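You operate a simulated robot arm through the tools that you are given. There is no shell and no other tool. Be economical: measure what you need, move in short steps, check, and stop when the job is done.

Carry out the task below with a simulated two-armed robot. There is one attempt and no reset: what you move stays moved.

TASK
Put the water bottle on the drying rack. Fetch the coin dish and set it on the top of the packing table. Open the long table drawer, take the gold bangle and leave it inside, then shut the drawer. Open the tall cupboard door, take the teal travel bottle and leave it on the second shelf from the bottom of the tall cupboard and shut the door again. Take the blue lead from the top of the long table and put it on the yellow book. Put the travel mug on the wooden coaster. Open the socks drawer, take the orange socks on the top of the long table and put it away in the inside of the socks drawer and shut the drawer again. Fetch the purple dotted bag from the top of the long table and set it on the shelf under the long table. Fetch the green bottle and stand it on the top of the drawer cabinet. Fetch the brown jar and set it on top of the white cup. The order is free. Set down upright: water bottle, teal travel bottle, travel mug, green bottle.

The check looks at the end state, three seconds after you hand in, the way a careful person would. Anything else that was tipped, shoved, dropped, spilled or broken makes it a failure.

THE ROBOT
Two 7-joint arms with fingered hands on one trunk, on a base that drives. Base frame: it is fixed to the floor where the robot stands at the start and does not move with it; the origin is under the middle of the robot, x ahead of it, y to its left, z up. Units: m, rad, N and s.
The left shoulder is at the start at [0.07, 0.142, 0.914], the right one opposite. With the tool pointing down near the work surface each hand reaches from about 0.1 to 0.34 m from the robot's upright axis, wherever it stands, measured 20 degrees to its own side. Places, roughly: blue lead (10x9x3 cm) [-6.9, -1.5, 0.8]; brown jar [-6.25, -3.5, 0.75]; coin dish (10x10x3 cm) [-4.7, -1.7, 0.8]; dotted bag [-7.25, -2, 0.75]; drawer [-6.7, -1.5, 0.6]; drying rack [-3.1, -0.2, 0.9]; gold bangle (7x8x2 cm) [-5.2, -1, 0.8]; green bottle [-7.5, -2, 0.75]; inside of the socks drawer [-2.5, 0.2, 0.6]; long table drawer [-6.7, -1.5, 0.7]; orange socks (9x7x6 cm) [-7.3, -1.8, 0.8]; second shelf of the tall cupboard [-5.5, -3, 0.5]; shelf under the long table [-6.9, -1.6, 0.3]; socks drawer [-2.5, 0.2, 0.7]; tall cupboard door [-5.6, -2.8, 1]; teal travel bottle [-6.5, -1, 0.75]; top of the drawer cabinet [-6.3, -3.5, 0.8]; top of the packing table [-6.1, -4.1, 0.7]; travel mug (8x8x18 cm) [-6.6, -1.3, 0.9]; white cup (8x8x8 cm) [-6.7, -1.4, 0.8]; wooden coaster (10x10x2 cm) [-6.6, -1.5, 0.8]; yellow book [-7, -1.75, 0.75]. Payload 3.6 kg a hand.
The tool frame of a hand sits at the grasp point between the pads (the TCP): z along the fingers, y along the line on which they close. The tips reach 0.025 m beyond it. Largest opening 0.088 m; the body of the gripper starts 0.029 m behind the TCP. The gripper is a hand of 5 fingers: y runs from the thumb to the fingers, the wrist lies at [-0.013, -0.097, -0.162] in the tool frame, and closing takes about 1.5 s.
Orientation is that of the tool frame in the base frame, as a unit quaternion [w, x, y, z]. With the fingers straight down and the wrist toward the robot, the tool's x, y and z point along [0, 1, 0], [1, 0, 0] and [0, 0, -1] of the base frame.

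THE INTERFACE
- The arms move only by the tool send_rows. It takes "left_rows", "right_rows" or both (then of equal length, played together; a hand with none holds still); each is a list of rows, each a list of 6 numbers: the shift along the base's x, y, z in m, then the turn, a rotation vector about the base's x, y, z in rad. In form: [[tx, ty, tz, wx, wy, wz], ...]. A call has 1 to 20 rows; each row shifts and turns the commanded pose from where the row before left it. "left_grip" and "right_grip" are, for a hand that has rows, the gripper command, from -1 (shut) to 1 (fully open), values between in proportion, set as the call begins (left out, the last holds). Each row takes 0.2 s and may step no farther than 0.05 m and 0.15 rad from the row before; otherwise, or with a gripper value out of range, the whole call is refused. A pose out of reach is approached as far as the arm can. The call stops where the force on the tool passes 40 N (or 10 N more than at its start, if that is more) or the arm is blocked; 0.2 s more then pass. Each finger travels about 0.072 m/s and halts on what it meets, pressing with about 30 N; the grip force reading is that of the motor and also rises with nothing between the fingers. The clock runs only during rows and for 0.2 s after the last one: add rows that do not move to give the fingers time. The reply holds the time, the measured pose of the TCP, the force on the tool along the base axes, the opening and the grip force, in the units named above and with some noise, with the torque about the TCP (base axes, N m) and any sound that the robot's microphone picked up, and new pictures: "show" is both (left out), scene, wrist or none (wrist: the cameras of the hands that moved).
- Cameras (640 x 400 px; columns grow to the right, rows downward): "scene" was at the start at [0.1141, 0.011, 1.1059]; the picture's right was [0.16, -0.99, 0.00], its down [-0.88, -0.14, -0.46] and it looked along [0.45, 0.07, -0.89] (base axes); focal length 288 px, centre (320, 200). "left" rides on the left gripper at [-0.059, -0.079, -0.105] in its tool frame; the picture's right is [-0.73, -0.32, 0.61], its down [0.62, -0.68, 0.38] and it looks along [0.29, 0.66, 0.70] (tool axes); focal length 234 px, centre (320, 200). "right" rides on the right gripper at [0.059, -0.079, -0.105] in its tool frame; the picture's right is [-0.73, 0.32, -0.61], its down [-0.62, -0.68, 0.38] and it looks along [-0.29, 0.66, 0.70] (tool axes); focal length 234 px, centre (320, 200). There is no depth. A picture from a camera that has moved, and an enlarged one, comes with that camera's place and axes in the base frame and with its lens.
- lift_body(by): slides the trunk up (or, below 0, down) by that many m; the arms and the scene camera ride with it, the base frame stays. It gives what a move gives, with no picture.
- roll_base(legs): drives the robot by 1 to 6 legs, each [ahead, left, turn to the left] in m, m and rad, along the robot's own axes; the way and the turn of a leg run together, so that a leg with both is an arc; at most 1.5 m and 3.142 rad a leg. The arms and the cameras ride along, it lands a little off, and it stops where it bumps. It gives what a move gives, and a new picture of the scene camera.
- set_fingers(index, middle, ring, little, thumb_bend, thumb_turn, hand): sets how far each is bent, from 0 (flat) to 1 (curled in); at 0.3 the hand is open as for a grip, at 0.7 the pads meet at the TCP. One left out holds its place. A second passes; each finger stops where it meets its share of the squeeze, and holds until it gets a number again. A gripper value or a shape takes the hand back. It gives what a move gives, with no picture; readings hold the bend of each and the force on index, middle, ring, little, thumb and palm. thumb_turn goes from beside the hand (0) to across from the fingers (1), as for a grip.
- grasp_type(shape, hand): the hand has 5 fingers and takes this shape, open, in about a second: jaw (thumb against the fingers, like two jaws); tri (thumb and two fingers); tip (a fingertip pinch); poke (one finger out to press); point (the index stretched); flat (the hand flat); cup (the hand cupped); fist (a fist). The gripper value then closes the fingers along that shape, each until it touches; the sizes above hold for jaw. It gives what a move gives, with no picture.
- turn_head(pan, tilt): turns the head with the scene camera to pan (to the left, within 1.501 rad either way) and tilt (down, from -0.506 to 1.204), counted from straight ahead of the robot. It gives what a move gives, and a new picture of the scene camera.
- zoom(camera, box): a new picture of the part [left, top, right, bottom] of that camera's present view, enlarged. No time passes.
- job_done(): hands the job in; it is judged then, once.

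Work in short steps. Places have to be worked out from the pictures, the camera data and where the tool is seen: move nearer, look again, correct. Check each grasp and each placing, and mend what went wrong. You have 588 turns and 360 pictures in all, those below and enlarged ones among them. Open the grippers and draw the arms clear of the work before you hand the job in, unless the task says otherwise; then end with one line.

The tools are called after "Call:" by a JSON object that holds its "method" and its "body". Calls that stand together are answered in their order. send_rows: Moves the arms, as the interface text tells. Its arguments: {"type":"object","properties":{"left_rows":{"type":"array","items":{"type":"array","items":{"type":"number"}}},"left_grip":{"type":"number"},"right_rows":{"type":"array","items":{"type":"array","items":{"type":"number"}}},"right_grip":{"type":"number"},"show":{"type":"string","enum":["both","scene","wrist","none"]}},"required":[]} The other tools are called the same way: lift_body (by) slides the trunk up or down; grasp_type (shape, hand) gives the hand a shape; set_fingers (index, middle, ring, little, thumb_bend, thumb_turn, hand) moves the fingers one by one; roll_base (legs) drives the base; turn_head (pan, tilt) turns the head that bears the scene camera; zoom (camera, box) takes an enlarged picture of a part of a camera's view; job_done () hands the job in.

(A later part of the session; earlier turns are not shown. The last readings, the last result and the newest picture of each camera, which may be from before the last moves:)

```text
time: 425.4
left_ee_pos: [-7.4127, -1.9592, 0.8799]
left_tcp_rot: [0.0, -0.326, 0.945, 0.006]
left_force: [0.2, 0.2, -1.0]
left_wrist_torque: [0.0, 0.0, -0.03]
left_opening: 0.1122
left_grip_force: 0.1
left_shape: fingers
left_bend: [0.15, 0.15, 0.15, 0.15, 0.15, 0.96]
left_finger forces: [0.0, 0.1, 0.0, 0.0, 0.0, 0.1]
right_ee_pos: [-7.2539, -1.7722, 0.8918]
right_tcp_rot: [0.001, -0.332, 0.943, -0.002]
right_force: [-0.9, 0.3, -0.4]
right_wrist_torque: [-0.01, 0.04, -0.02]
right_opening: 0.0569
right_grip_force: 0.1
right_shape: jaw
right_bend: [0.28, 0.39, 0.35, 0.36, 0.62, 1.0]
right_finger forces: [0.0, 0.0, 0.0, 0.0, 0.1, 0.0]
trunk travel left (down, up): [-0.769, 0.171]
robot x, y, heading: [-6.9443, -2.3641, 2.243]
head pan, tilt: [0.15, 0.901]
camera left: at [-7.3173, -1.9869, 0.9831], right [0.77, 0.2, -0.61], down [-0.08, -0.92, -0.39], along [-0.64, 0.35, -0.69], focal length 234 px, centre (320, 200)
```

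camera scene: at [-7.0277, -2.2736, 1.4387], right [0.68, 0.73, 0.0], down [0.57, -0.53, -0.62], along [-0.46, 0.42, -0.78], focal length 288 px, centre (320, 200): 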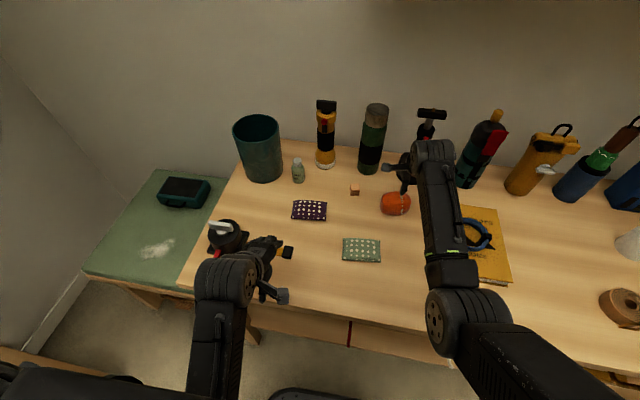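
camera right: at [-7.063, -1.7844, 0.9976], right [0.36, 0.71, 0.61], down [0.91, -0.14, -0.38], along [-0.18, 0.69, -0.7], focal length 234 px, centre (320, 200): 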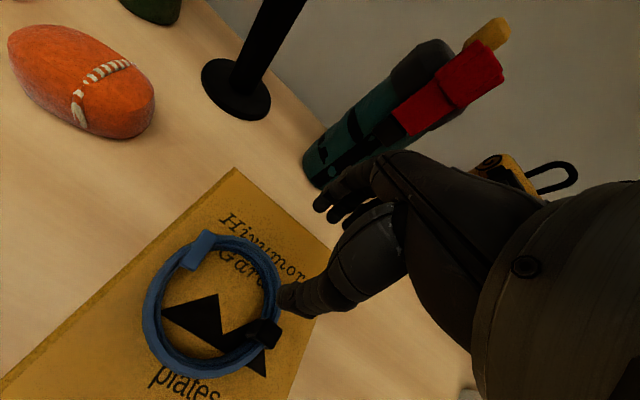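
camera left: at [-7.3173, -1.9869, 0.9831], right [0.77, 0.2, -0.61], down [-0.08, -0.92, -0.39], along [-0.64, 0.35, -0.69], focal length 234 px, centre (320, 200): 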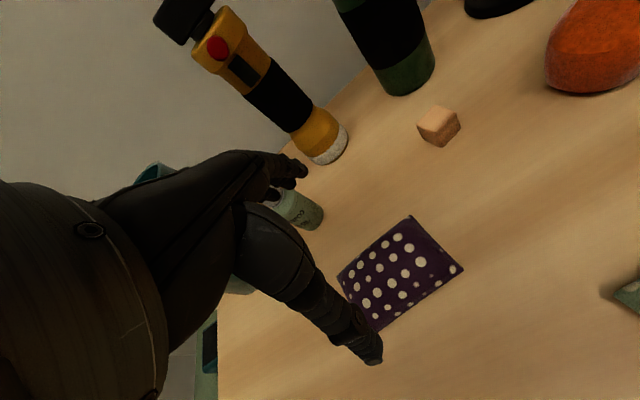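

Aligned. I lower around the bag.

Call:
{"method": "send_rows", "body": {"left_rows": [[0.01, 0.001, -0.03, 0, 0, 0], [0, 0, -0.03, 0, 0, 0], [0, 0, -0.015, 0, 0, 0], [0, 0, -0.01, 0, 0, 0]], "show": "wrist"}}

```text
time: 426.4
left_ee_pos: [-7.4059, -1.9578, 0.7943]
left_tcp_rot: [0.0, -0.325, 0.946, 0.007]
left_force: [0.6, -0.6, -0.7]
left_wrist_torque: [0.0, -0.01, 0.01]
left_opening: 0.1124
left_grip_force: 0.1
left_shape: fingers
left_bend: [0.15, 0.15, 0.15, 0.15, 0.15, 0.96]
left_finger forces: [0.1, 0.0, 0.1, 0.0, 0.0, 0.0]
right_ee_pos: [-7.2529, -1.7703, 0.8931]
right_tcp_rot: [0.0, -0.332, 0.943, -0.001]
right_force: [0.0, 0.5, 0.1]
right_wrist_torque: [0.03, 0.0, -0.01]
right_opening: 0.0569
right_grip_force: 0.0
right_shape: jaw
right_bend: [0.28, 0.39, 0.35, 0.36, 0.62, 1.0]
right_finger forces: [0.0, 0.1, 0.1, 0.0, 0.0, 0.0]
trunk travel left (down, up): [-0.769, 0.171]
robot x, y, heading: [-6.9444, -2.3628, 2.241]
head pan, tilt: [0.15, 0.901]
camera left: at [-7.3087, -1.9855, 0.8975], right [0.77, 0.2, -0.61], down [-0.08, -0.92, -0.4], along [-0.64, 0.35, -0.69], focal length 234 px, centre (320, 200)
```

left: 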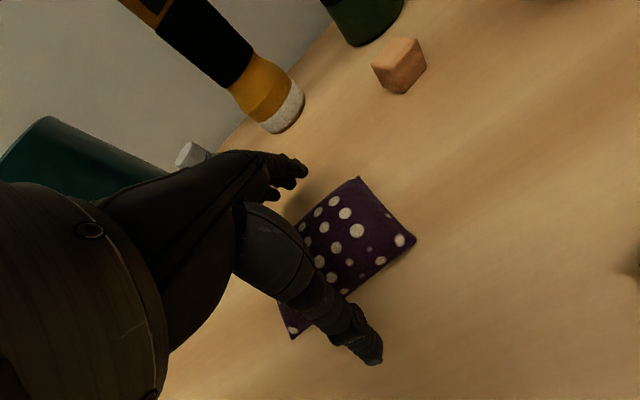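

Bag lies between thumb and fingers. I lower 8 mm more, close, and lift.

Call:
{"method": "send_rows", "body": {"left_rows": [[0, 0, -0.008, 0, 0, 0], [0, 0, 0, 0, 0, 0], [0, 0, 0, 0, 0, 0], [0, 0, 0, 0, 0, 0], [0, 0, 0, 0, 0, 0], [0, 0, 0, 0, 0, 0], [0, 0, 0, 0, 0, 0]], "left_grip": -1, "show": "none"}}

Call:
{"method": "send_rows", "body": {"left_rows": [[0, 0, 0.03, 0, 0, 0], [0, 0, 0.03, 0, 0, 0], [0, 0, 0.03, 0, 0, 0]], "show": "wrist"}}

```text
time: 428.0
left_ee_pos: [-7.4055, -1.9591, 0.7866]
left_tcp_rot: [0.0, -0.325, 0.946, 0.008]
left_force: [-0.6, -0.7, 1.6]
left_wrist_torque: [-0.02, 0.03, -0.04]
left_opening: 0.056
left_grip_force: 29.5
left_shape: jaw
left_bend: [0.29, 0.41, 0.39, 0.41, 0.59, 0.99]
left_finger forces: [14.6, 8.2, 3.5, 2.0, 28.1, 0.0]
right_ee_pos: [-7.2527, -1.7711, 0.8934]
right_tcp_rot: [0.0, -0.332, 0.943, -0.001]
right_force: [-0.5, -0.3, 0.4]
right_wrist_torque: [0.01, -0.04, -0.02]
right_opening: 0.0572
right_grip_force: 0.1
right_shape: jaw
right_bend: [0.28, 0.39, 0.35, 0.36, 0.62, 1.0]
right_finger forces: [0.1, 0.0, 0.0, 0.0, 0.1, 0.1]
trunk travel left (down, up): [-0.769, 0.171]
robot x, y, heading: [-6.9463, -2.3609, 2.238]
head pan, tilt: [0.15, 0.901]
```

```text
time: 428.8
left_ee_pos: [-7.4061, -1.9597, 0.8758]
left_tcp_rot: [-0.001, -0.324, 0.946, 0.007]
left_force: [0.1, 0.7, -0.6]
left_wrist_torque: [0.03, 0.0, 0.02]
left_opening: 0.0559
left_grip_force: 30.4
left_shape: jaw
left_bend: [0.29, 0.41, 0.39, 0.42, 0.59, 0.98]
left_finger forces: [15.2, 8.1, 3.4, 1.7, 28.3, 0.1]
right_ee_pos: [-7.2531, -1.7707, 0.8928]
right_tcp_rot: [0.001, -0.332, 0.943, -0.001]
right_force: [0.4, -0.2, -0.3]
right_wrist_torque: [-0.04, 0.0, 0.01]
right_opening: 0.0569
right_grip_force: 0.1
right_shape: jaw
right_bend: [0.28, 0.39, 0.35, 0.36, 0.62, 1.0]
right_finger forces: [0.0, 0.1, 0.0, 0.0, 0.0, 0.0]
trunk travel left (down, up): [-0.769, 0.171]
robot x, y, heading: [-6.9421, -2.3636, 2.243]
head pan, tilt: [0.15, 0.901]
camera left: at [-7.3086, -1.9877, 0.9802], right [0.77, 0.2, -0.61], down [-0.08, -0.92, -0.4], along [-0.64, 0.35, -0.69], focal length 234 px, centre (320, 200)
```

left: 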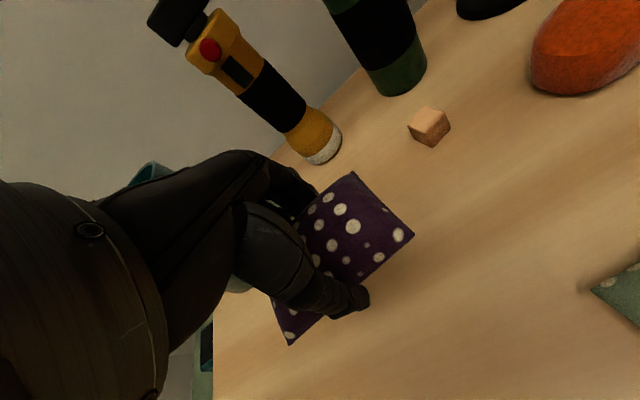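

Bag held. I back away, retract the right hand, shift right in front of the free shelf spot.

Call:
{"method": "roll_base", "body": {"legs": [[-0.45, 0, 0], [0, -0.41, 0]]}}

Call:
{"method": "send_rows", "body": {"right_rows": [[0.027, -0.034, 0, 0, 0, 0], [0.027, -0.034, 0, 0, 0, 0], [0.027, -0.034, 0, 0, 0, 0], [0.027, -0.034, 0, 0, 0, 0], [0.027, -0.034, 0, 0, 0, 0], [0.027, -0.034, 0, 0, 0, 0]], "show": "none"}}

Call:
{"method": "lift_body", "body": {"by": -0.4}}

Call:
{"method": "turn_head", "body": {"pan": 0.15, "tilt": 0.7}}

```text
time: 433.7
left_ee_pos: [-6.8026, -2.0717, 0.8755]
left_tcp_rot: [0.0, -0.325, 0.946, 0.007]
left_force: [0.2, -0.2, -0.5]
left_wrist_torque: [0.01, 0.03, 0.04]
left_opening: 0.0559
left_grip_force: 30.2
left_shape: jaw
left_bend: [0.29, 0.41, 0.39, 0.42, 0.59, 0.98]
left_finger forces: [15.2, 8.1, 3.5, 1.7, 28.4, 0.0]
right_ee_pos: [-6.6513, -1.8831, 0.8934]
right_tcp_rot: [0.001, -0.333, 0.943, 0.0]
right_force: [-0.1, 0.2, -0.8]
right_wrist_torque: [-0.02, 0.0, -0.03]
right_opening: 0.0569
right_grip_force: 0.2
right_shape: jaw
right_bend: [0.28, 0.39, 0.35, 0.36, 0.62, 1.0]
right_finger forces: [0.0, 0.0, 0.0, 0.0, 0.0, 0.0]
trunk travel left (down, up): [-0.769, 0.171]
robot x, y, heading: [-6.3426, -2.4762, 2.246]
head pan, tilt: [0.15, 0.901]
camera scene: at [-6.4254, -2.3836, 1.4384], right [0.68, 0.73, 0.0], down [0.57, -0.53, -0.62], along [-0.46, 0.42, -0.78], focal length 288 px, centre (320, 200)
```

scene: 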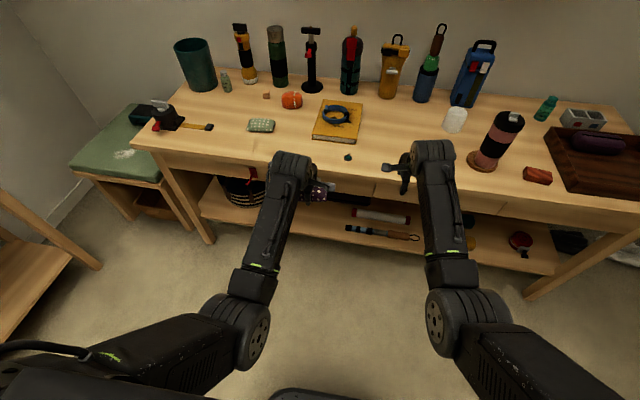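

```text
time: 434.8
left_ee_pos: [-6.8004, -2.0723, 0.8771]
left_tcp_rot: [-0.001, -0.325, 0.946, 0.009]
left_force: [-0.1, -0.9, -0.8]
left_wrist_torque: [0.01, 0.01, -0.02]
left_opening: 0.0558
left_grip_force: 30.0
left_shape: jaw
left_bend: [0.29, 0.41, 0.39, 0.42, 0.59, 0.98]
left_finger forces: [15.2, 8.0, 3.6, 1.7, 28.3, 0.1]
right_ee_pos: [-6.4866, -1.9846, 0.8941]
right_tcp_rot: [0.085, -0.327, 0.941, 0.036]
right_force: [-0.4, 0.9, 0.0]
right_wrist_torque: [0.01, -0.02, 0.01]
right_opening: 0.0569
right_grip_force: 0.0
right_shape: jaw
right_bend: [0.28, 0.39, 0.35, 0.36, 0.62, 1.0]
right_finger forces: [0.1, 0.1, 0.0, 0.0, 0.0, 0.1]
trunk travel left (down, up): [-0.769, 0.171]
robot x, y, heading: [-6.3379, -2.4744, 2.245]
head pan, tilt: [0.15, 0.901]
stopped in row 5 (right hand): the arm was blocked; the commanded pose is now the measured one
```

```text
time: 438.6
left_ee_pos: [-6.8019, -2.0728, 0.4763]
left_tcp_rot: [0.001, -0.326, 0.946, 0.007]
left_force: [-0.2, -0.1, 0.4]
left_wrist_torque: [-0.01, -0.02, -0.01]
left_opening: 0.056
left_grip_force: 29.4
left_shape: jaw
left_bend: [0.29, 0.41, 0.39, 0.42, 0.59, 0.98]
left_finger forces: [15.2, 8.0, 3.5, 1.7, 28.2, 0.1]
right_ee_pos: [-6.4879, -1.9842, 0.4919]
right_tcp_rot: [0.086, -0.326, 0.941, 0.036]
right_force: [0.3, 0.8, 0.5]
right_wrist_torque: [-0.02, 0.01, 0.01]
right_opening: 0.0568
right_grip_force: 0.0
right_shape: jaw
right_bend: [0.28, 0.39, 0.35, 0.36, 0.62, 1.0]
right_finger forces: [0.0, 0.0, 0.0, 0.0, 0.0, 0.1]
trunk travel left (down, up): [-0.369, 0.571]
robot x, y, heading: [-6.3388, -2.4758, 2.243]
head pan, tilt: [0.15, 0.901]
```

```text
time: 439.3
left_ee_pos: [-6.8028, -2.0728, 0.4757]
left_tcp_rot: [-0.001, -0.325, 0.946, 0.007]
left_force: [0.2, -0.6, 0.0]
left_wrist_torque: [0.0, -0.02, 0.01]
left_opening: 0.0558
left_grip_force: 30.0
left_shape: jaw
left_bend: [0.29, 0.41, 0.39, 0.42, 0.59, 0.98]
left_finger forces: [15.2, 8.1, 3.5, 1.7, 28.4, 0.0]
right_ee_pos: [-6.4879, -1.9824, 0.4928]
right_tcp_rot: [0.085, -0.326, 0.941, 0.036]
right_force: [-0.3, -0.4, -0.1]
right_wrist_torque: [-0.04, 0.0, 0.01]
right_opening: 0.057
right_grip_force: 0.0
right_shape: jaw
right_bend: [0.28, 0.39, 0.35, 0.36, 0.62, 1.0]
right_finger forces: [0.1, 0.0, 0.1, 0.0, 0.1, 0.0]
trunk travel left (down, up): [-0.369, 0.571]
robot x, y, heading: [-6.3398, -2.4717, 2.245]
head pan, tilt: [0.15, 0.7]
camera scene: at [-6.4321, -2.3772, 1.0545], right [0.68, 0.73, 0.0], down [0.47, -0.44, -0.76], along [-0.56, 0.52, -0.64], focal length 288 px, centre (320, 200)
```

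scene: 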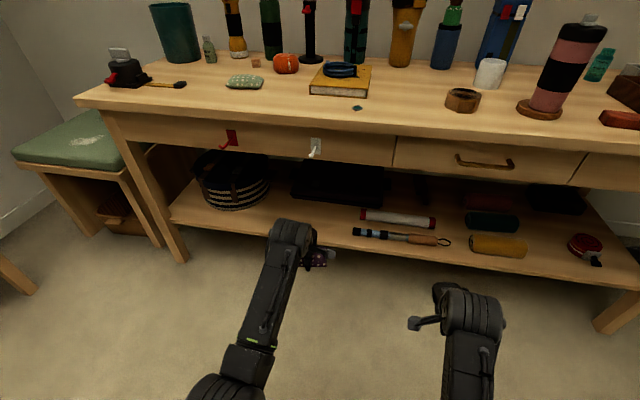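

A free strip of shelf lies between the basket and the white tube. I lower a bit more and drive the bag in under the table.

Call:
{"method": "lift_body", "body": {"by": -0.08}}

Call:
{"method": "roll_base", "body": {"legs": [[0, 0.045, 0], [0.265, 0, 0]]}}

Call:
{"method": "send_rows", "body": {"left_rows": [[0, 0, 0, 0, 0, 0]], "show": "wrist"}}

```text
time: 440.5
left_ee_pos: [-6.802, -2.0726, 0.3963]
left_tcp_rot: [0.001, -0.325, 0.946, 0.007]
left_force: [-0.3, 0.4, -1.5]
left_wrist_torque: [-0.01, -0.02, -0.04]
left_opening: 0.0558
left_grip_force: 30.7
left_shape: jaw
left_bend: [0.29, 0.41, 0.39, 0.42, 0.59, 0.98]
left_finger forces: [15.2, 8.0, 3.5, 1.6, 28.4, 0.0]
right_ee_pos: [-6.487, -1.985, 0.4139]
right_tcp_rot: [0.085, -0.327, 0.941, 0.036]
right_force: [-0.1, -0.4, -0.3]
right_wrist_torque: [0.01, -0.01, 0.0]
right_opening: 0.0571
right_grip_force: 0.1
right_shape: jaw
right_bend: [0.28, 0.39, 0.35, 0.36, 0.62, 1.0]
right_finger forces: [0.0, 0.0, 0.0, 0.0, 0.1, 0.0]
trunk travel left (down, up): [-0.289, 0.651]
robot x, y, heading: [-6.3381, -2.4768, 2.245]
head pan, tilt: [0.15, 0.7]
```

```text
time: 442.9
left_ee_pos: [-6.997, -1.8826, 0.3954]
left_tcp_rot: [0.001, -0.319, 0.948, 0.008]
left_force: [-0.2, -0.4, -1.1]
left_wrist_torque: [0.04, 0.02, 0.01]
left_opening: 0.0556
left_grip_force: 29.5
left_shape: jaw
left_bend: [0.29, 0.42, 0.39, 0.42, 0.59, 0.98]
left_finger forces: [15.2, 8.0, 3.5, 1.8, 28.4, 0.1]
right_ee_pos: [-6.6813, -1.7991, 0.4126]
right_tcp_rot: [0.085, -0.319, 0.943, 0.035]
right_force: [-0.4, -0.7, -0.3]
right_wrist_torque: [0.0, -0.01, 0.01]
right_opening: 0.0571
right_grip_force: 0.0
right_shape: jaw
right_bend: [0.28, 0.39, 0.35, 0.36, 0.62, 1.0]
right_finger forces: [0.0, 0.0, 0.0, 0.0, 0.0, 0.0]
trunk travel left (down, up): [-0.289, 0.651]
robot x, y, heading: [-6.5397, -2.2944, 2.23]
head pan, tilt: [0.15, 0.7]
camera scene: at [-6.6312, -2.1934, 0.9745], right [0.69, 0.72, 0.0], down [0.47, -0.44, -0.76], along [-0.55, 0.53, -0.64], focal length 288 px, centre (320, 200)
```

scene: 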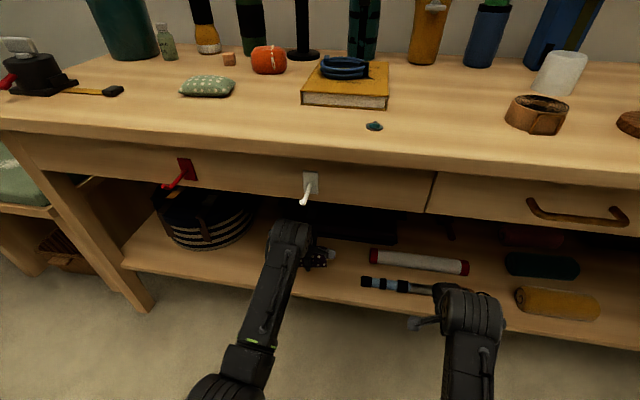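

```text
time: 443.3
left_ee_pos: [-6.9972, -1.8842, 0.397]
left_tcp_rot: [0.0, -0.319, 0.948, 0.007]
left_force: [0.0, -0.2, -1.5]
left_wrist_torque: [-0.04, -0.02, -0.02]
left_opening: 0.0559
left_grip_force: 29.9
left_shape: jaw
left_bend: [0.29, 0.42, 0.39, 0.42, 0.59, 0.98]
left_finger forces: [15.1, 8.1, 3.5, 1.7, 28.4, 0.0]
right_ee_pos: [-6.6813, -1.7977, 0.4127]
right_tcp_rot: [0.086, -0.32, 0.943, 0.036]
right_force: [0.7, -0.4, -1.0]
right_wrist_torque: [0.01, 0.01, 0.02]
right_opening: 0.0569
right_grip_force: 0.1
right_shape: jaw
right_bend: [0.28, 0.39, 0.35, 0.36, 0.62, 1.0]
right_finger forces: [0.0, 0.0, 0.0, 0.0, 0.0, 0.0]
trunk travel left (down, up): [-0.289, 0.651]
robot x, y, heading: [-6.5385, -2.2933, 2.226]
head pan, tilt: [0.15, 0.7]
camera left: at [-6.9005, -1.9128, 0.4998], right [0.77, 0.19, -0.61], down [-0.09, -0.91, -0.4], along [-0.63, 0.36, -0.69], focal length 234 px, centre (320, 200)
```

left: 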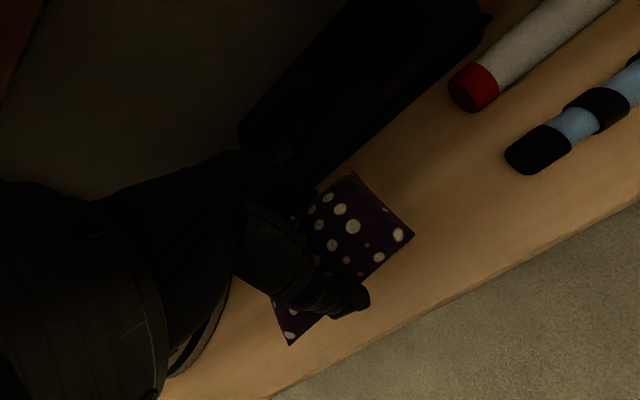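

The bag is over the shelf, inside the edge. I lower it to contact.

Call:
{"method": "send_rows", "body": {"left_rows": [[0, 0, -0.025, 0, 0, 0], [0, 0, -0.02, 0, 0, 0], [0, 0, -0.012, 0, 0, 0], [0, 0, -0.01, 0, 0, 0], [0, 0, -0.01, 0, 0, 0], [0, 0, -0.01, 0, 0, 0]], "show": "none"}}

```text
time: 444.7
left_ee_pos: [-6.9963, -1.8818, 0.3102]
left_tcp_rot: [0.0, -0.319, 0.948, 0.008]
left_force: [-0.4, -0.1, -0.5]
left_wrist_torque: [0.01, -0.01, -0.01]
left_opening: 0.0559
left_grip_force: 30.0
left_shape: jaw
left_bend: [0.29, 0.42, 0.4, 0.42, 0.6, 0.98]
left_finger forces: [15.2, 7.9, 3.5, 1.7, 28.4, 0.0]
right_ee_pos: [-6.6799, -1.8002, 0.4131]
right_tcp_rot: [0.087, -0.319, 0.943, 0.036]
right_force: [-0.3, 0.7, -0.7]
right_wrist_torque: [0.0, -0.02, -0.02]
right_opening: 0.057
right_grip_force: 0.1
right_shape: jaw
right_bend: [0.28, 0.39, 0.35, 0.36, 0.62, 1.0]
right_finger forces: [0.1, 0.1, 0.0, 0.1, 0.0, 0.0]
trunk travel left (down, up): [-0.289, 0.651]
robot x, y, heading: [-6.5356, -2.2922, 2.231]
head pan, tilt: [0.15, 0.7]
```

No contact yet; I look again.

Call:
{"method": "send_rows", "body": {"left_rows": [[0, 0, -0.01, 0, 0, 0], [0, 0, -0.01, 0, 0, 0], [0, 0, -0.01, 0, 0, 0]], "show": "wrist"}}

```text
time: 445.5
left_ee_pos: [-6.9971, -1.8842, 0.2851]
left_tcp_rot: [-0.002, -0.318, 0.948, 0.012]
left_force: [1.0, -2.8, 28.5]
left_wrist_torque: [-0.33, -0.12, -0.06]
left_opening: 0.0551
left_grip_force: 29.6
left_shape: jaw
left_bend: [0.29, 0.42, 0.4, 0.42, 0.59, 0.98]
left_finger forces: [14.5, 9.6, 3.9, 2.0, 33.9, 0.0]
right_ee_pos: [-6.679, -1.8007, 0.4145]
right_tcp_rot: [0.084, -0.32, 0.943, 0.036]
right_force: [0.1, -0.9, 0.7]
right_wrist_torque: [0.03, -0.01, 0.0]
right_opening: 0.0569
right_grip_force: 0.1
right_shape: jaw
right_bend: [0.28, 0.39, 0.35, 0.36, 0.62, 1.0]
right_finger forces: [0.1, 0.0, 0.0, 0.0, 0.1, 0.0]
trunk travel left (down, up): [-0.289, 0.651]
robot x, y, heading: [-6.538, -2.2925, 2.233]
head pan, tilt: [0.15, 0.7]
camera left: at [-6.9006, -1.9135, 0.3875], right [0.77, 0.2, -0.61], down [-0.09, -0.91, -0.4], along [-0.64, 0.36, -0.68], focal length 234 px, centre (320, 200)
```

left: 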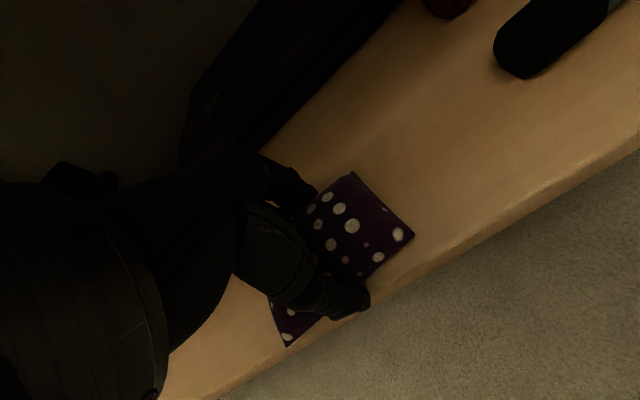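

Contact, but a bit near the edge. I lift slightly, move 4 cm deeper, set down and release.

Call:
{"method": "send_rows", "body": {"left_rows": [[0, 0, 0.02, 0, 0, 0], [-0.012, 0.016, 0, 0, 0, 0], [-0.012, 0.016, 0, 0, 0, 0], [0, 0, -0.012, 0, 0, 0], [0, 0, -0.006, 0, 0, 0]], "show": "none"}}

Call:
{"method": "send_rows", "body": {"left_rows": [[0, 0, 0, 0, 0, 0], [0, 0, 0, 0, 0, 0], [0, 0, 0, 0, 0, 0], [0, 0, 0, 0, 0, 0], [0, 0, 0, 0, 0, 0]], "left_grip": 1, "show": "none"}}

Call:
{"method": "send_rows", "body": {"left_rows": [[0, 0, 0.02, 0, 0, 0], [0, 0, 0.03, 0, 0, 0], [0, 0, 0.03, 0, 0, 0]], "show": "wrist"}}

```text
time: 446.7
left_ee_pos: [-7.0206, -1.852, 0.2865]
left_tcp_rot: [-0.002, -0.318, 0.948, 0.012]
left_force: [0.4, -3.9, 24.8]
left_wrist_torque: [-0.68, -0.51, 0.01]
left_opening: 0.0548
left_grip_force: 29.9
left_shape: jaw
left_bend: [0.29, 0.42, 0.4, 0.42, 0.6, 0.97]
left_finger forces: [14.2, 7.7, 3.5, 1.6, 46.4, 0.0]
right_ee_pos: [-6.6796, -1.8004, 0.4162]
right_tcp_rot: [0.086, -0.32, 0.943, 0.037]
right_force: [-0.6, -0.3, 0.3]
right_wrist_torque: [0.02, 0.01, 0.01]
right_opening: 0.0574
right_grip_force: 0.0
right_shape: jaw
right_bend: [0.28, 0.39, 0.35, 0.36, 0.62, 1.0]
right_finger forces: [0.0, 0.0, 0.1, 0.0, 0.1, 0.0]
trunk travel left (down, up): [-0.289, 0.651]
robot x, y, heading: [-6.5374, -2.2932, 2.234]
head pan, tilt: [0.15, 0.7]
```

```text
time: 447.9
left_ee_pos: [-7.0211, -1.8509, 0.284]
left_tcp_rot: [-0.001, -0.319, 0.948, 0.01]
left_force: [-6.4, 12.8, 33.1]
left_wrist_torque: [-0.82, -0.82, 0.14]
left_opening: 0.0838
left_grip_force: 0.0
left_shape: jaw
left_bend: [0.3, 0.3, 0.3, 0.3, 0.35, 0.97]
left_finger forces: [0.7, 0.3, 0.0, 0.1, 30.8, 0.0]
right_ee_pos: [-6.6791, -1.7994, 0.4136]
right_tcp_rot: [0.086, -0.319, 0.943, 0.037]
right_force: [-0.3, 0.0, -0.3]
right_wrist_torque: [-0.01, 0.02, -0.03]
right_opening: 0.0571
right_grip_force: 0.0
right_shape: jaw
right_bend: [0.28, 0.39, 0.35, 0.36, 0.62, 1.0]
right_finger forces: [0.0, 0.1, 0.0, 0.0, 0.0, 0.1]
trunk travel left (down, up): [-0.289, 0.651]
robot x, y, heading: [-6.5433, -2.2904, 2.229]
head pan, tilt: [0.15, 0.7]
```

```text
time: 448.7
left_ee_pos: [-7.0207, -1.8538, 0.3612]
left_tcp_rot: [-0.001, -0.32, 0.948, 0.007]
left_force: [0.8, 0.0, 0.5]
left_wrist_torque: [-0.01, 0.0, 0.02]
left_opening: 0.0878
left_grip_force: 0.1
left_shape: jaw
left_bend: [0.3, 0.3, 0.3, 0.3, 0.3, 0.97]
left_finger forces: [0.0, 0.0, 0.0, 0.0, 0.1, 0.0]
right_ee_pos: [-6.6807, -1.7987, 0.4134]
right_tcp_rot: [0.086, -0.32, 0.943, 0.035]
right_force: [0.2, 0.1, 0.9]
right_wrist_torque: [0.03, 0.0, 0.02]
right_opening: 0.0569
right_grip_force: 0.2
right_shape: jaw
right_bend: [0.28, 0.39, 0.35, 0.36, 0.62, 1.0]
right_finger forces: [0.0, 0.1, 0.1, 0.1, 0.0, 0.1]
trunk travel left (down, up): [-0.289, 0.651]
robot x, y, heading: [-6.541, -2.2937, 2.225]
head pan, tilt: [0.15, 0.7]
camera left: at [-6.9245, -1.8823, 0.4657], right [0.77, 0.19, -0.61], down [-0.09, -0.92, -0.39], along [-0.63, 0.36, -0.69], focal length 234 px, centre (320, 200)
```

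left: 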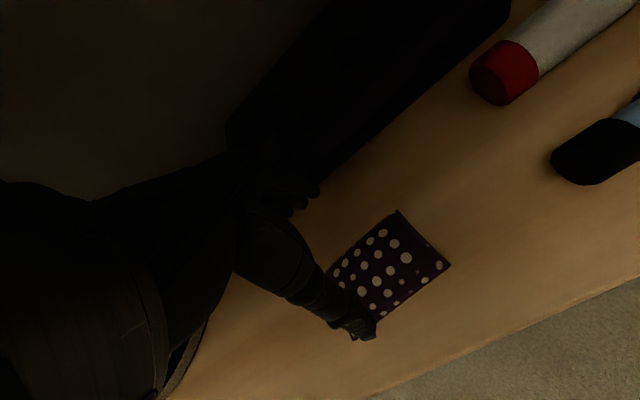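

The bag lies on the shelf. I back out, raise the trunk, and level both hands for the green bottle next.

Call:
{"method": "roll_base", "body": {"legs": [[-0.4, 0, 0], [0, 0.26, 0]]}}

Call:
{"method": "lift_body", "body": {"by": 0.4}}

Call:
{"method": "lift_body", "body": {"by": 0.12}}

Call:
{"method": "send_rows", "body": {"right_rows": [[0, 0, 0, -0.0615, 0.07, 0], [0, 0, 0, -0.0615, 0.07, 0], [0, 0, 0, 0, 0, 0]], "left_rows": [[0, 0, 0.015, 0, 0, 0], [0, 0, 0.015, 0, 0, 0], [0, 0, 0.01, 0, 0, 0]], "show": "scene"}}

```text
time: 452.6
left_ee_pos: [-6.9853, -2.3151, 0.3636]
left_tcp_rot: [0.0, -0.317, 0.948, 0.007]
left_force: [-0.2, -0.1, -0.2]
left_wrist_torque: [-0.03, 0.0, 0.0]
left_opening: 0.0877
left_grip_force: 0.2
left_shape: jaw
left_bend: [0.3, 0.3, 0.3, 0.3, 0.3, 0.97]
left_finger forces: [0.0, 0.0, 0.0, 0.0, 0.0, 0.0]
right_ee_pos: [-6.645, -2.2615, 0.4132]
right_tcp_rot: [0.087, -0.317, 0.944, 0.035]
right_force: [-0.5, 0.5, -0.4]
right_wrist_torque: [0.01, -0.02, 0.01]
right_opening: 0.0569
right_grip_force: 0.0
right_shape: jaw
right_bend: [0.28, 0.39, 0.35, 0.36, 0.62, 1.0]
right_finger forces: [0.0, 0.0, 0.0, 0.0, 0.1, 0.0]
trunk travel left (down, up): [-0.289, 0.651]
robot x, y, heading: [-6.5092, -2.7562, 2.219]
head pan, tilt: [0.15, 0.7]
camera scene: at [-6.5981, -2.6572, 0.9746], right [0.69, 0.72, 0.0], down [0.46, -0.45, -0.76], along [-0.55, 0.53, -0.64], focal length 288 px, centre (320, 200)
```

scene: 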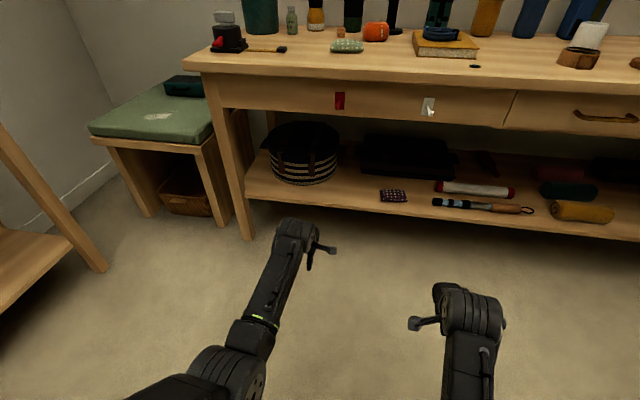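

```text
time: 456.4
left_ee_pos: [-6.9855, -2.3149, 0.7628]
left_tcp_rot: [0.001, -0.317, 0.948, 0.008]
left_force: [-0.1, -0.1, -0.2]
left_wrist_torque: [0.02, -0.01, 0.04]
left_opening: 0.0877
left_grip_force: 0.1
left_shape: jaw
left_bend: [0.3, 0.3, 0.3, 0.3, 0.3, 0.97]
left_finger forces: [0.0, 0.0, 0.0, 0.1, 0.1, 0.1]
right_ee_pos: [-6.6455, -2.2631, 0.8125]
right_tcp_rot: [0.086, -0.317, 0.944, 0.036]
right_force: [0.8, 1.0, 0.2]
right_wrist_torque: [0.01, -0.02, -0.01]
right_opening: 0.0573
right_grip_force: 0.1
right_shape: jaw
right_bend: [0.28, 0.39, 0.35, 0.36, 0.62, 1.0]
right_finger forces: [0.0, 0.1, 0.1, 0.0, 0.0, 0.1]
trunk travel left (down, up): [-0.689, 0.251]
robot x, y, heading: [-6.5118, -2.7609, 2.221]
head pan, tilt: [0.15, 0.7]
```

```text
time: 457.9
left_ee_pos: [-6.9851, -2.3144, 0.8827]
left_tcp_rot: [0.0, -0.316, 0.949, 0.007]
left_force: [0.1, -0.2, 0.1]
left_wrist_torque: [-0.05, 0.07, 0.01]
left_opening: 0.0878
left_grip_force: 0.1
left_shape: jaw
left_bend: [0.3, 0.3, 0.3, 0.3, 0.3, 0.97]
left_finger forces: [0.1, 0.0, 0.0, 0.1, 0.0, 0.1]
right_ee_pos: [-6.6457, -2.2628, 0.933]
right_tcp_rot: [0.086, -0.317, 0.944, 0.035]
right_force: [-0.2, 0.4, 0.3]
right_wrist_torque: [-0.03, -0.02, -0.03]
right_opening: 0.0569
right_grip_force: 0.1
right_shape: jaw
right_bend: [0.28, 0.39, 0.35, 0.36, 0.62, 1.0]
right_finger forces: [0.1, 0.0, 0.0, 0.0, 0.0, 0.0]
trunk travel left (down, up): [-0.809, 0.131]
robot x, y, heading: [-6.5091, -2.7542, 2.225]
head pan, tilt: [0.15, 0.7]
```

```text
time: 458.6
left_ee_pos: [-6.9861, -2.3138, 0.9099]
left_tcp_rot: [0.0, -0.316, 0.949, 0.008]
left_force: [0.3, -0.8, -0.2]
left_wrist_torque: [0.01, 0.01, 0.0]
left_opening: 0.0879
left_grip_force: 0.1
left_shape: jaw
left_bend: [0.3, 0.3, 0.3, 0.3, 0.3, 0.97]
left_finger forces: [0.0, 0.1, 0.1, 0.0, 0.0, 0.0]
right_ee_pos: [-6.588, -2.2237, 0.9283]
right_tcp_rot: [0.092, -0.309, 0.946, 0.025]
right_force: [0.1, 0.2, -0.8]
right_wrist_torque: [-0.02, 0.03, -0.01]
right_opening: 0.0571
right_grip_force: 0.1
right_shape: jaw
right_bend: [0.28, 0.39, 0.35, 0.36, 0.62, 1.0]
right_finger forces: [0.1, 0.0, 0.0, 0.0, 0.0, 0.0]
trunk travel left (down, up): [-0.809, 0.131]
robot x, y, heading: [-6.5077, -2.7535, 2.229]
head pan, tilt: [0.15, 0.7]
stopped in row 3 (right hand): the arm was blocked; the commanded pose is now the measured one
camera scene: at [-6.5979, -2.6564, 1.4945], right [0.69, 0.72, 0.0], down [0.46, -0.45, -0.76], along [-0.55, 0.53, -0.64], focal length 288 px, centre (320, 200)
```

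scene: 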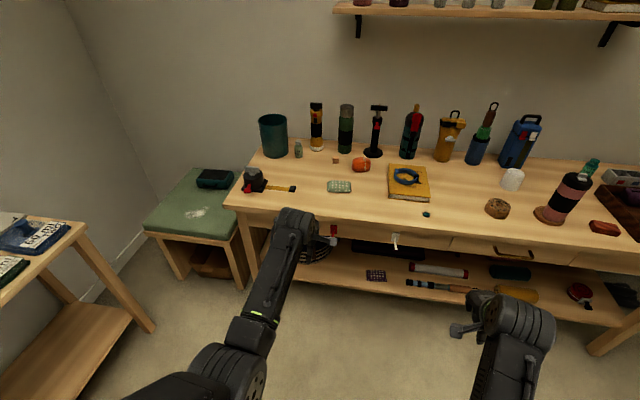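

Green bottle at about (-7.533, -1.90). I shift left 0.146 and drive ahead.

Call:
{"method": "roll_base", "body": {"legs": [[0, 0.146, 0], [0.5, 0, 0]]}}

Call:
{"method": "zoom", "body": {"camera": "scene", "box": [240, 60, 480, 210]}}

```text
time: 462.5
left_ee_pos: [-7.4091, -2.0085, 0.9099]
left_tcp_rot: [0.0, -0.32, 0.948, 0.007]
left_force: [0.1, 0.3, -0.8]
left_wrist_torque: [0.01, -0.02, -0.02]
left_opening: 0.0881
left_grip_force: 0.0
left_shape: jaw
left_bend: [0.3, 0.3, 0.3, 0.3, 0.3, 0.97]
left_finger forces: [0.1, 0.0, 0.1, 0.1, 0.0, 0.0]
right_ee_pos: [-7.0132, -1.9153, 0.9284]
right_tcp_rot: [0.093, -0.314, 0.945, 0.027]
right_force: [0.6, -0.1, -0.4]
right_wrist_torque: [0.03, 0.01, 0.0]
right_opening: 0.057
right_grip_force: 0.0
right_shape: jaw
right_bend: [0.28, 0.39, 0.35, 0.36, 0.62, 1.0]
right_finger forces: [0.0, 0.0, 0.1, 0.0, 0.1, 0.0]
trunk travel left (down, up): [-0.809, 0.131]
robot x, y, heading: [-6.9269, -2.4486, 2.232]
head pan, tilt: [0.15, 0.7]
camera scene: at [-7.0186, -2.3487, 1.4946], right [0.69, 0.73, 0.0], down [0.47, -0.44, -0.77], along [-0.55, 0.53, -0.64], focal length 288 px, centre (320, 200)
```

scene: 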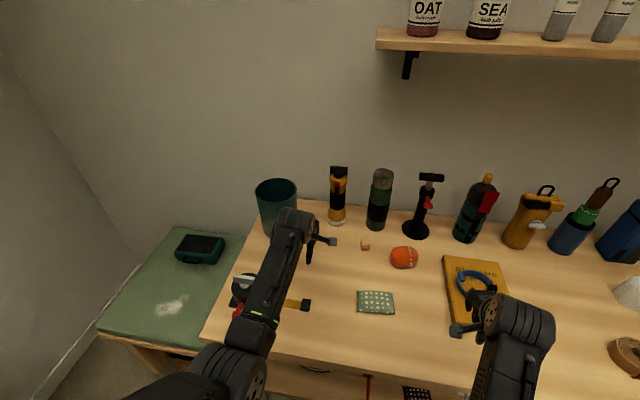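

```text
2.67 times, centred on (360, 135) of scene
camera zoom: at [-7.0186, -2.3487, 1.4946], right [0.69, 0.73, 0.0], down [0.47, -0.44, -0.77], along [-0.55, 0.53, -0.64], focal length 767 px, centre (213, 373)
```

zoom: 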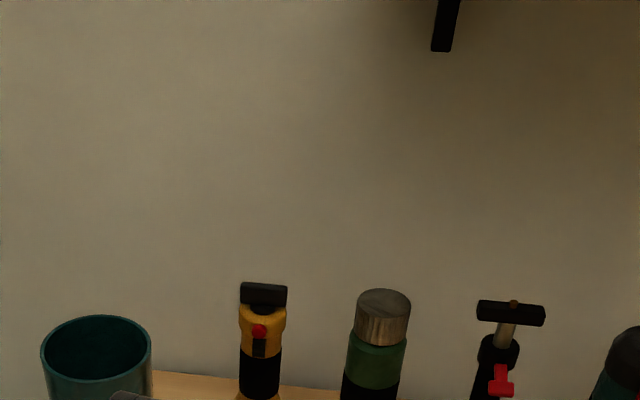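

The hand is already extended 0.64; I drive 0.15 closer and look with the left camera.

Call:
{"method": "roll_base", "body": {"legs": [[0.14, 0.03, 0]]}}

Call:
{"method": "send_rows", "body": {"left_rows": [[0, 0, 0, 0, 0, 0]], "show": "wrist"}}

```text
time: 463.8
left_ee_pos: [-7.5166, -1.9211, 0.9118]
left_tcp_rot: [0.0, -0.32, 0.947, 0.007]
left_force: [0.1, 0.4, 0.7]
left_wrist_torque: [0.02, 0.0, 0.02]
left_opening: 0.0879
left_grip_force: 0.0
left_shape: jaw
left_bend: [0.3, 0.3, 0.3, 0.3, 0.3, 0.97]
left_finger forces: [0.0, 0.0, 0.1, 0.0, 0.0, 0.0]
right_ee_pos: [-7.1195, -1.8275, 0.9274]
right_tcp_rot: [0.092, -0.313, 0.945, 0.027]
right_force: [0.5, 0.5, -0.7]
right_wrist_torque: [0.0, -0.01, -0.01]
right_opening: 0.0573
right_grip_force: 0.0
right_shape: jaw
right_bend: [0.28, 0.39, 0.35, 0.36, 0.62, 1.0]
right_finger forces: [0.1, 0.0, 0.0, 0.1, 0.0, 0.0]
trunk travel left (down, up): [-0.809, 0.131]
robot x, y, heading: [-7.037, -2.361, 2.236]
head pan, tilt: [0.15, 0.7]
camera scene: at [-7.1249, -2.2609, 1.4948], right [0.69, 0.73, 0.0], down [0.47, -0.44, -0.77], along [-0.56, 0.53, -0.64], focal length 288 px, centre (320, 200)
```

scene: 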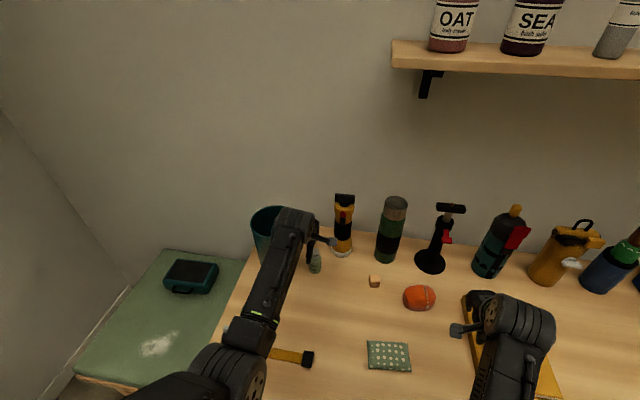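

```text
time: 464.2
left_ee_pos: [-7.5167, -1.9214, 0.912]
left_tcp_rot: [0.0, -0.321, 0.947, 0.007]
left_force: [-0.2, -0.4, 0.5]
left_wrist_torque: [-0.01, -0.03, 0.02]
left_opening: 0.0878
left_grip_force: 0.1
left_shape: jaw
left_bend: [0.3, 0.3, 0.3, 0.3, 0.3, 0.97]
left_finger forces: [0.0, 0.0, 0.0, 0.0, 0.0, 0.0]
right_ee_pos: [-7.1176, -1.8272, 0.9279]
right_tcp_rot: [0.093, -0.313, 0.945, 0.026]
right_force: [0.1, -0.3, -0.4]
right_wrist_torque: [0.0, 0.0, -0.02]
right_opening: 0.0569
right_grip_force: 0.0
right_shape: jaw
right_bend: [0.28, 0.39, 0.35, 0.36, 0.62, 1.0]
right_finger forces: [0.0, 0.1, 0.0, 0.0, 0.1, 0.0]
trunk travel left (down, up): [-0.809, 0.131]
robot x, y, heading: [-7.0362, -2.3613, 2.233]
head pan, tilt: [0.15, 0.7]
camera left: at [-7.4201, -1.9499, 1.0146], right [0.77, 0.19, -0.61], down [-0.08, -0.91, -0.4], along [-0.63, 0.36, -0.69], focal length 234 px, centre (320, 200)
```

left: 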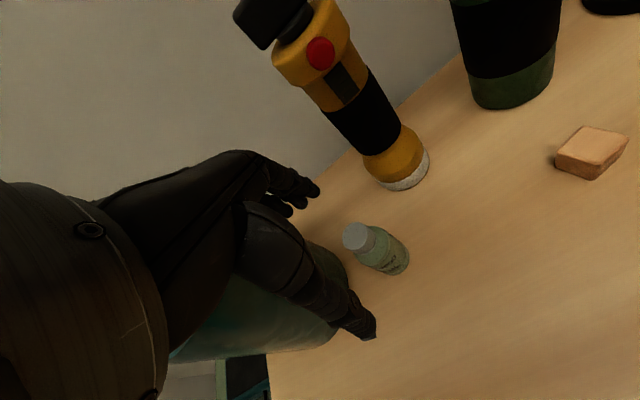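

The teal bin stands right beside the bottle, leaving no room for the left hand's width. The right hand (index and thumb on its left side) can take it with a 2 cm offset, so I back off and rearrange.

Call:
{"method": "roll_base", "body": {"legs": [[-0.3, 0, 0]]}}

Call:
{"method": "send_rows", "body": {"left_rows": [[0.021, -0.027, 0, 0, 0, 0], [0.021, -0.027, 0, 0, 0, 0], [0.021, -0.027, 0, 0, 0, 0], [0.021, -0.027, 0, 0, 0, 0], [0.021, -0.027, 0, 0, 0, 0], [0.021, -0.027, 0, 0, 0, 0]], "right_rows": [[-0.025, 0.02, -0.02, -0.05, 0.04, 0], [-0.025, 0.02, -0.02, -0.05, 0.04, 0], [-0.025, 0.02, 0, -0.05, 0.04, 0], [-0.02, 0.025, 0, 0, 0, 0], [-0.02, 0.025, 0, 0, 0, 0], [-0.02, 0.025, 0, 0, 0, 0]], "show": "none"}}

```text
time: 466.3
left_ee_pos: [-7.3269, -2.1609, 0.9097]
left_tcp_rot: [-0.001, -0.318, 0.948, 0.007]
left_force: [0.8, 0.7, 0.3]
left_wrist_torque: [0.0, 0.0, -0.03]
left_opening: 0.0879
left_grip_force: 0.0
left_shape: jaw
left_bend: [0.3, 0.3, 0.3, 0.3, 0.3, 0.97]
left_finger forces: [0.0, 0.1, 0.0, 0.0, 0.0, 0.1]
right_ee_pos: [-6.9302, -2.0682, 0.9281]
right_tcp_rot: [0.094, -0.31, 0.946, 0.026]
right_force: [-0.1, -0.7, -0.2]
right_wrist_torque: [0.02, 0.05, -0.04]
right_opening: 0.0568
right_grip_force: 0.0
right_shape: jaw
right_bend: [0.28, 0.39, 0.35, 0.36, 0.62, 1.0]
right_finger forces: [0.1, 0.0, 0.0, 0.0, 0.0, 0.0]
trunk travel left (down, up): [-0.809, 0.131]
robot x, y, heading: [-6.8447, -2.6014, 2.227]
head pan, tilt: [0.15, 0.7]
camera scene: at [-6.9383, -2.5012, 1.4945], right [0.69, 0.72, 0.0], down [0.47, -0.45, -0.76], along [-0.55, 0.53, -0.64], focal length 288 px, centre (320, 200)
```

scene: 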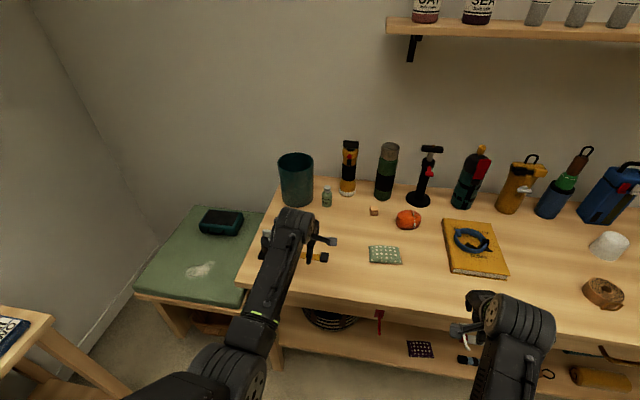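

```text
time: 467.7
left_ee_pos: [-7.2028, -2.3234, 0.9086]
left_tcp_rot: [0.001, -0.318, 0.948, 0.008]
left_force: [-0.4, 0.1, 0.4]
left_wrist_torque: [0.01, 0.02, 0.03]
left_opening: 0.0878
left_grip_force: 0.0
left_shape: jaw
left_bend: [0.3, 0.3, 0.3, 0.3, 0.3, 0.97]
left_finger forces: [0.0, 0.1, 0.1, 0.0, 0.0, 0.0]
right_ee_pos: [-7.0646, -1.9336, 0.89]
right_tcp_rot: [0.012, -0.314, 0.949, -0.026]
right_force: [0.1, 0.2, 0.2]
right_wrist_torque: [-0.02, 0.01, -0.01]
right_opening: 0.0568
right_grip_force: 0.1
right_shape: jaw
right_bend: [0.28, 0.39, 0.35, 0.36, 0.62, 1.0]
right_finger forces: [0.0, 0.0, 0.1, 0.0, 0.0, 0.1]
trunk travel left (down, up): [-0.809, 0.131]
robot x, y, heading: [-6.8477, -2.5987, 2.227]
head pan, tilt: [0.15, 0.7]
```

I bring the right hand inward and the left hand outward, then approach the bottle.

Call:
{"method": "send_rows", "body": {"right_rows": [[-0.029, -0.0224, 0, 0, 0, 0.01], [-0.029, -0.0224, 0, 0.0, 0, 0], [-0.029, -0.0224, 0, 0, 0, 0]], "left_rows": [[-0.032, -0.024, 0, 0, 0, 0], [-0.032, -0.024, 0, 0, 0, 0], [-0.032, -0.024, 0, 0, 0, 0]], "right_grip": 1, "show": "none"}}

Call:
{"method": "roll_base", "body": {"legs": [[0, 0.214, 0], [0.22, 0, 0]]}}

Call:
{"method": "send_rows", "body": {"right_rows": [[0, 0, 0, 0, 0, 0]], "show": "wrist"}}

```text
time: 468.5
left_ee_pos: [-7.3003, -2.3962, 0.9066]
left_tcp_rot: [0.001, -0.318, 0.948, 0.007]
left_force: [-0.1, -0.5, 0.6]
left_wrist_torque: [0.01, 0.0, -0.01]
left_opening: 0.088
left_grip_force: 0.2
left_shape: jaw
left_bend: [0.3, 0.3, 0.3, 0.3, 0.3, 0.97]
left_finger forces: [0.1, 0.1, 0.1, 0.0, 0.1, 0.0]
right_ee_pos: [-7.1496, -2.0035, 0.8905]
right_tcp_rot: [0.013, -0.319, 0.947, -0.026]
right_force: [0.3, 0.2, 0.5]
right_wrist_torque: [0.03, -0.02, 0.02]
right_opening: 0.0876
right_grip_force: 0.1
right_shape: jaw
right_bend: [0.3, 0.3, 0.3, 0.3, 0.3, 0.98]
right_finger forces: [0.1, 0.0, 0.0, 0.0, 0.1, 0.0]
trunk travel left (down, up): [-0.809, 0.131]
robot x, y, heading: [-6.8447, -2.6023, 2.231]
head pan, tilt: [0.15, 0.7]
```

```text
time: 471.4
left_ee_pos: [-7.5988, -2.3503, 0.9056]
left_tcp_rot: [0.0, -0.319, 0.948, 0.007]
left_force: [0.2, 1.0, -0.5]
left_wrist_torque: [0.03, 0.02, 0.01]
left_opening: 0.0881
left_grip_force: 0.1
left_shape: jaw
left_bend: [0.3, 0.3, 0.3, 0.3, 0.3, 0.97]
left_finger forces: [0.0, 0.0, 0.0, 0.0, 0.0, 0.1]
right_ee_pos: [-7.4485, -1.9551, 0.89]
right_tcp_rot: [0.012, -0.321, 0.947, -0.026]
right_force: [-0.4, -0.1, -0.8]
right_wrist_torque: [-0.02, -0.01, -0.01]
right_opening: 0.0875
right_grip_force: 0.1
right_shape: jaw
right_bend: [0.3, 0.3, 0.3, 0.3, 0.3, 0.98]
right_finger forces: [0.1, 0.0, 0.1, 0.0, 0.0, 0.0]
trunk travel left (down, up): [-0.809, 0.131]
robot x, y, heading: [-7.1459, -2.5532, 2.23]
head pan, tilt: [0.15, 0.7]
camera scene: at [-7.2366, -2.4551, 1.4947], right [0.69, 0.72, 0.0], down [0.47, -0.44, -0.77], along [-0.55, 0.53, -0.64], focal length 288 px, centre (320, 200)
```

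scene: 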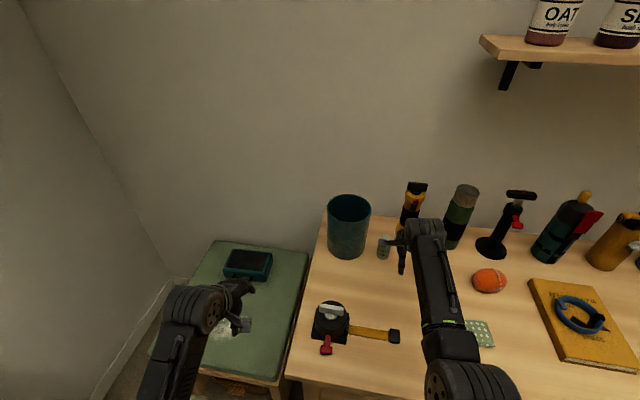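

```text
time: 471.8
left_ee_pos: [-7.5982, -2.3499, 0.9071]
left_tcp_rot: [0.001, -0.319, 0.948, 0.007]
left_force: [0.0, -0.2, 0.7]
left_wrist_torque: [0.0, 0.01, 0.0]
left_opening: 0.0878
left_grip_force: 0.0
left_shape: jaw
left_bend: [0.3, 0.3, 0.3, 0.3, 0.3, 0.97]
left_finger forces: [0.0, 0.0, 0.1, 0.1, 0.0, 0.0]
right_ee_pos: [-7.4479, -1.9558, 0.8912]
right_tcp_rot: [0.013, -0.321, 0.947, -0.027]
right_force: [0.1, 0.0, 0.1]
right_wrist_torque: [-0.04, 0.0, 0.01]
right_opening: 0.0878
right_grip_force: 0.1
right_shape: jaw
right_bend: [0.3, 0.3, 0.3, 0.3, 0.3, 0.98]
right_finger forces: [0.0, 0.0, 0.0, 0.1, 0.1, 0.0]
trunk travel left (down, up): [-0.809, 0.131]
robot x, y, heading: [-7.1475, -2.5545, 2.227]
head pan, tilt: [0.15, 0.7]
camera right: at [-7.4502, -2.0502, 0.9995], right [0.36, 0.72, 0.59], down [0.92, -0.18, -0.34], along [-0.14, 0.67, -0.73], focal length 234 px, centre (320, 200)
```

right: 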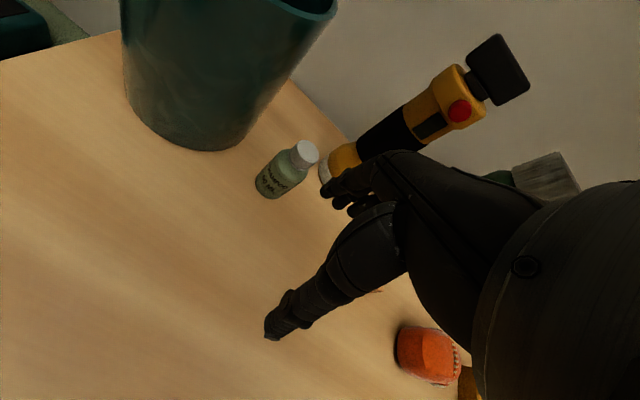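

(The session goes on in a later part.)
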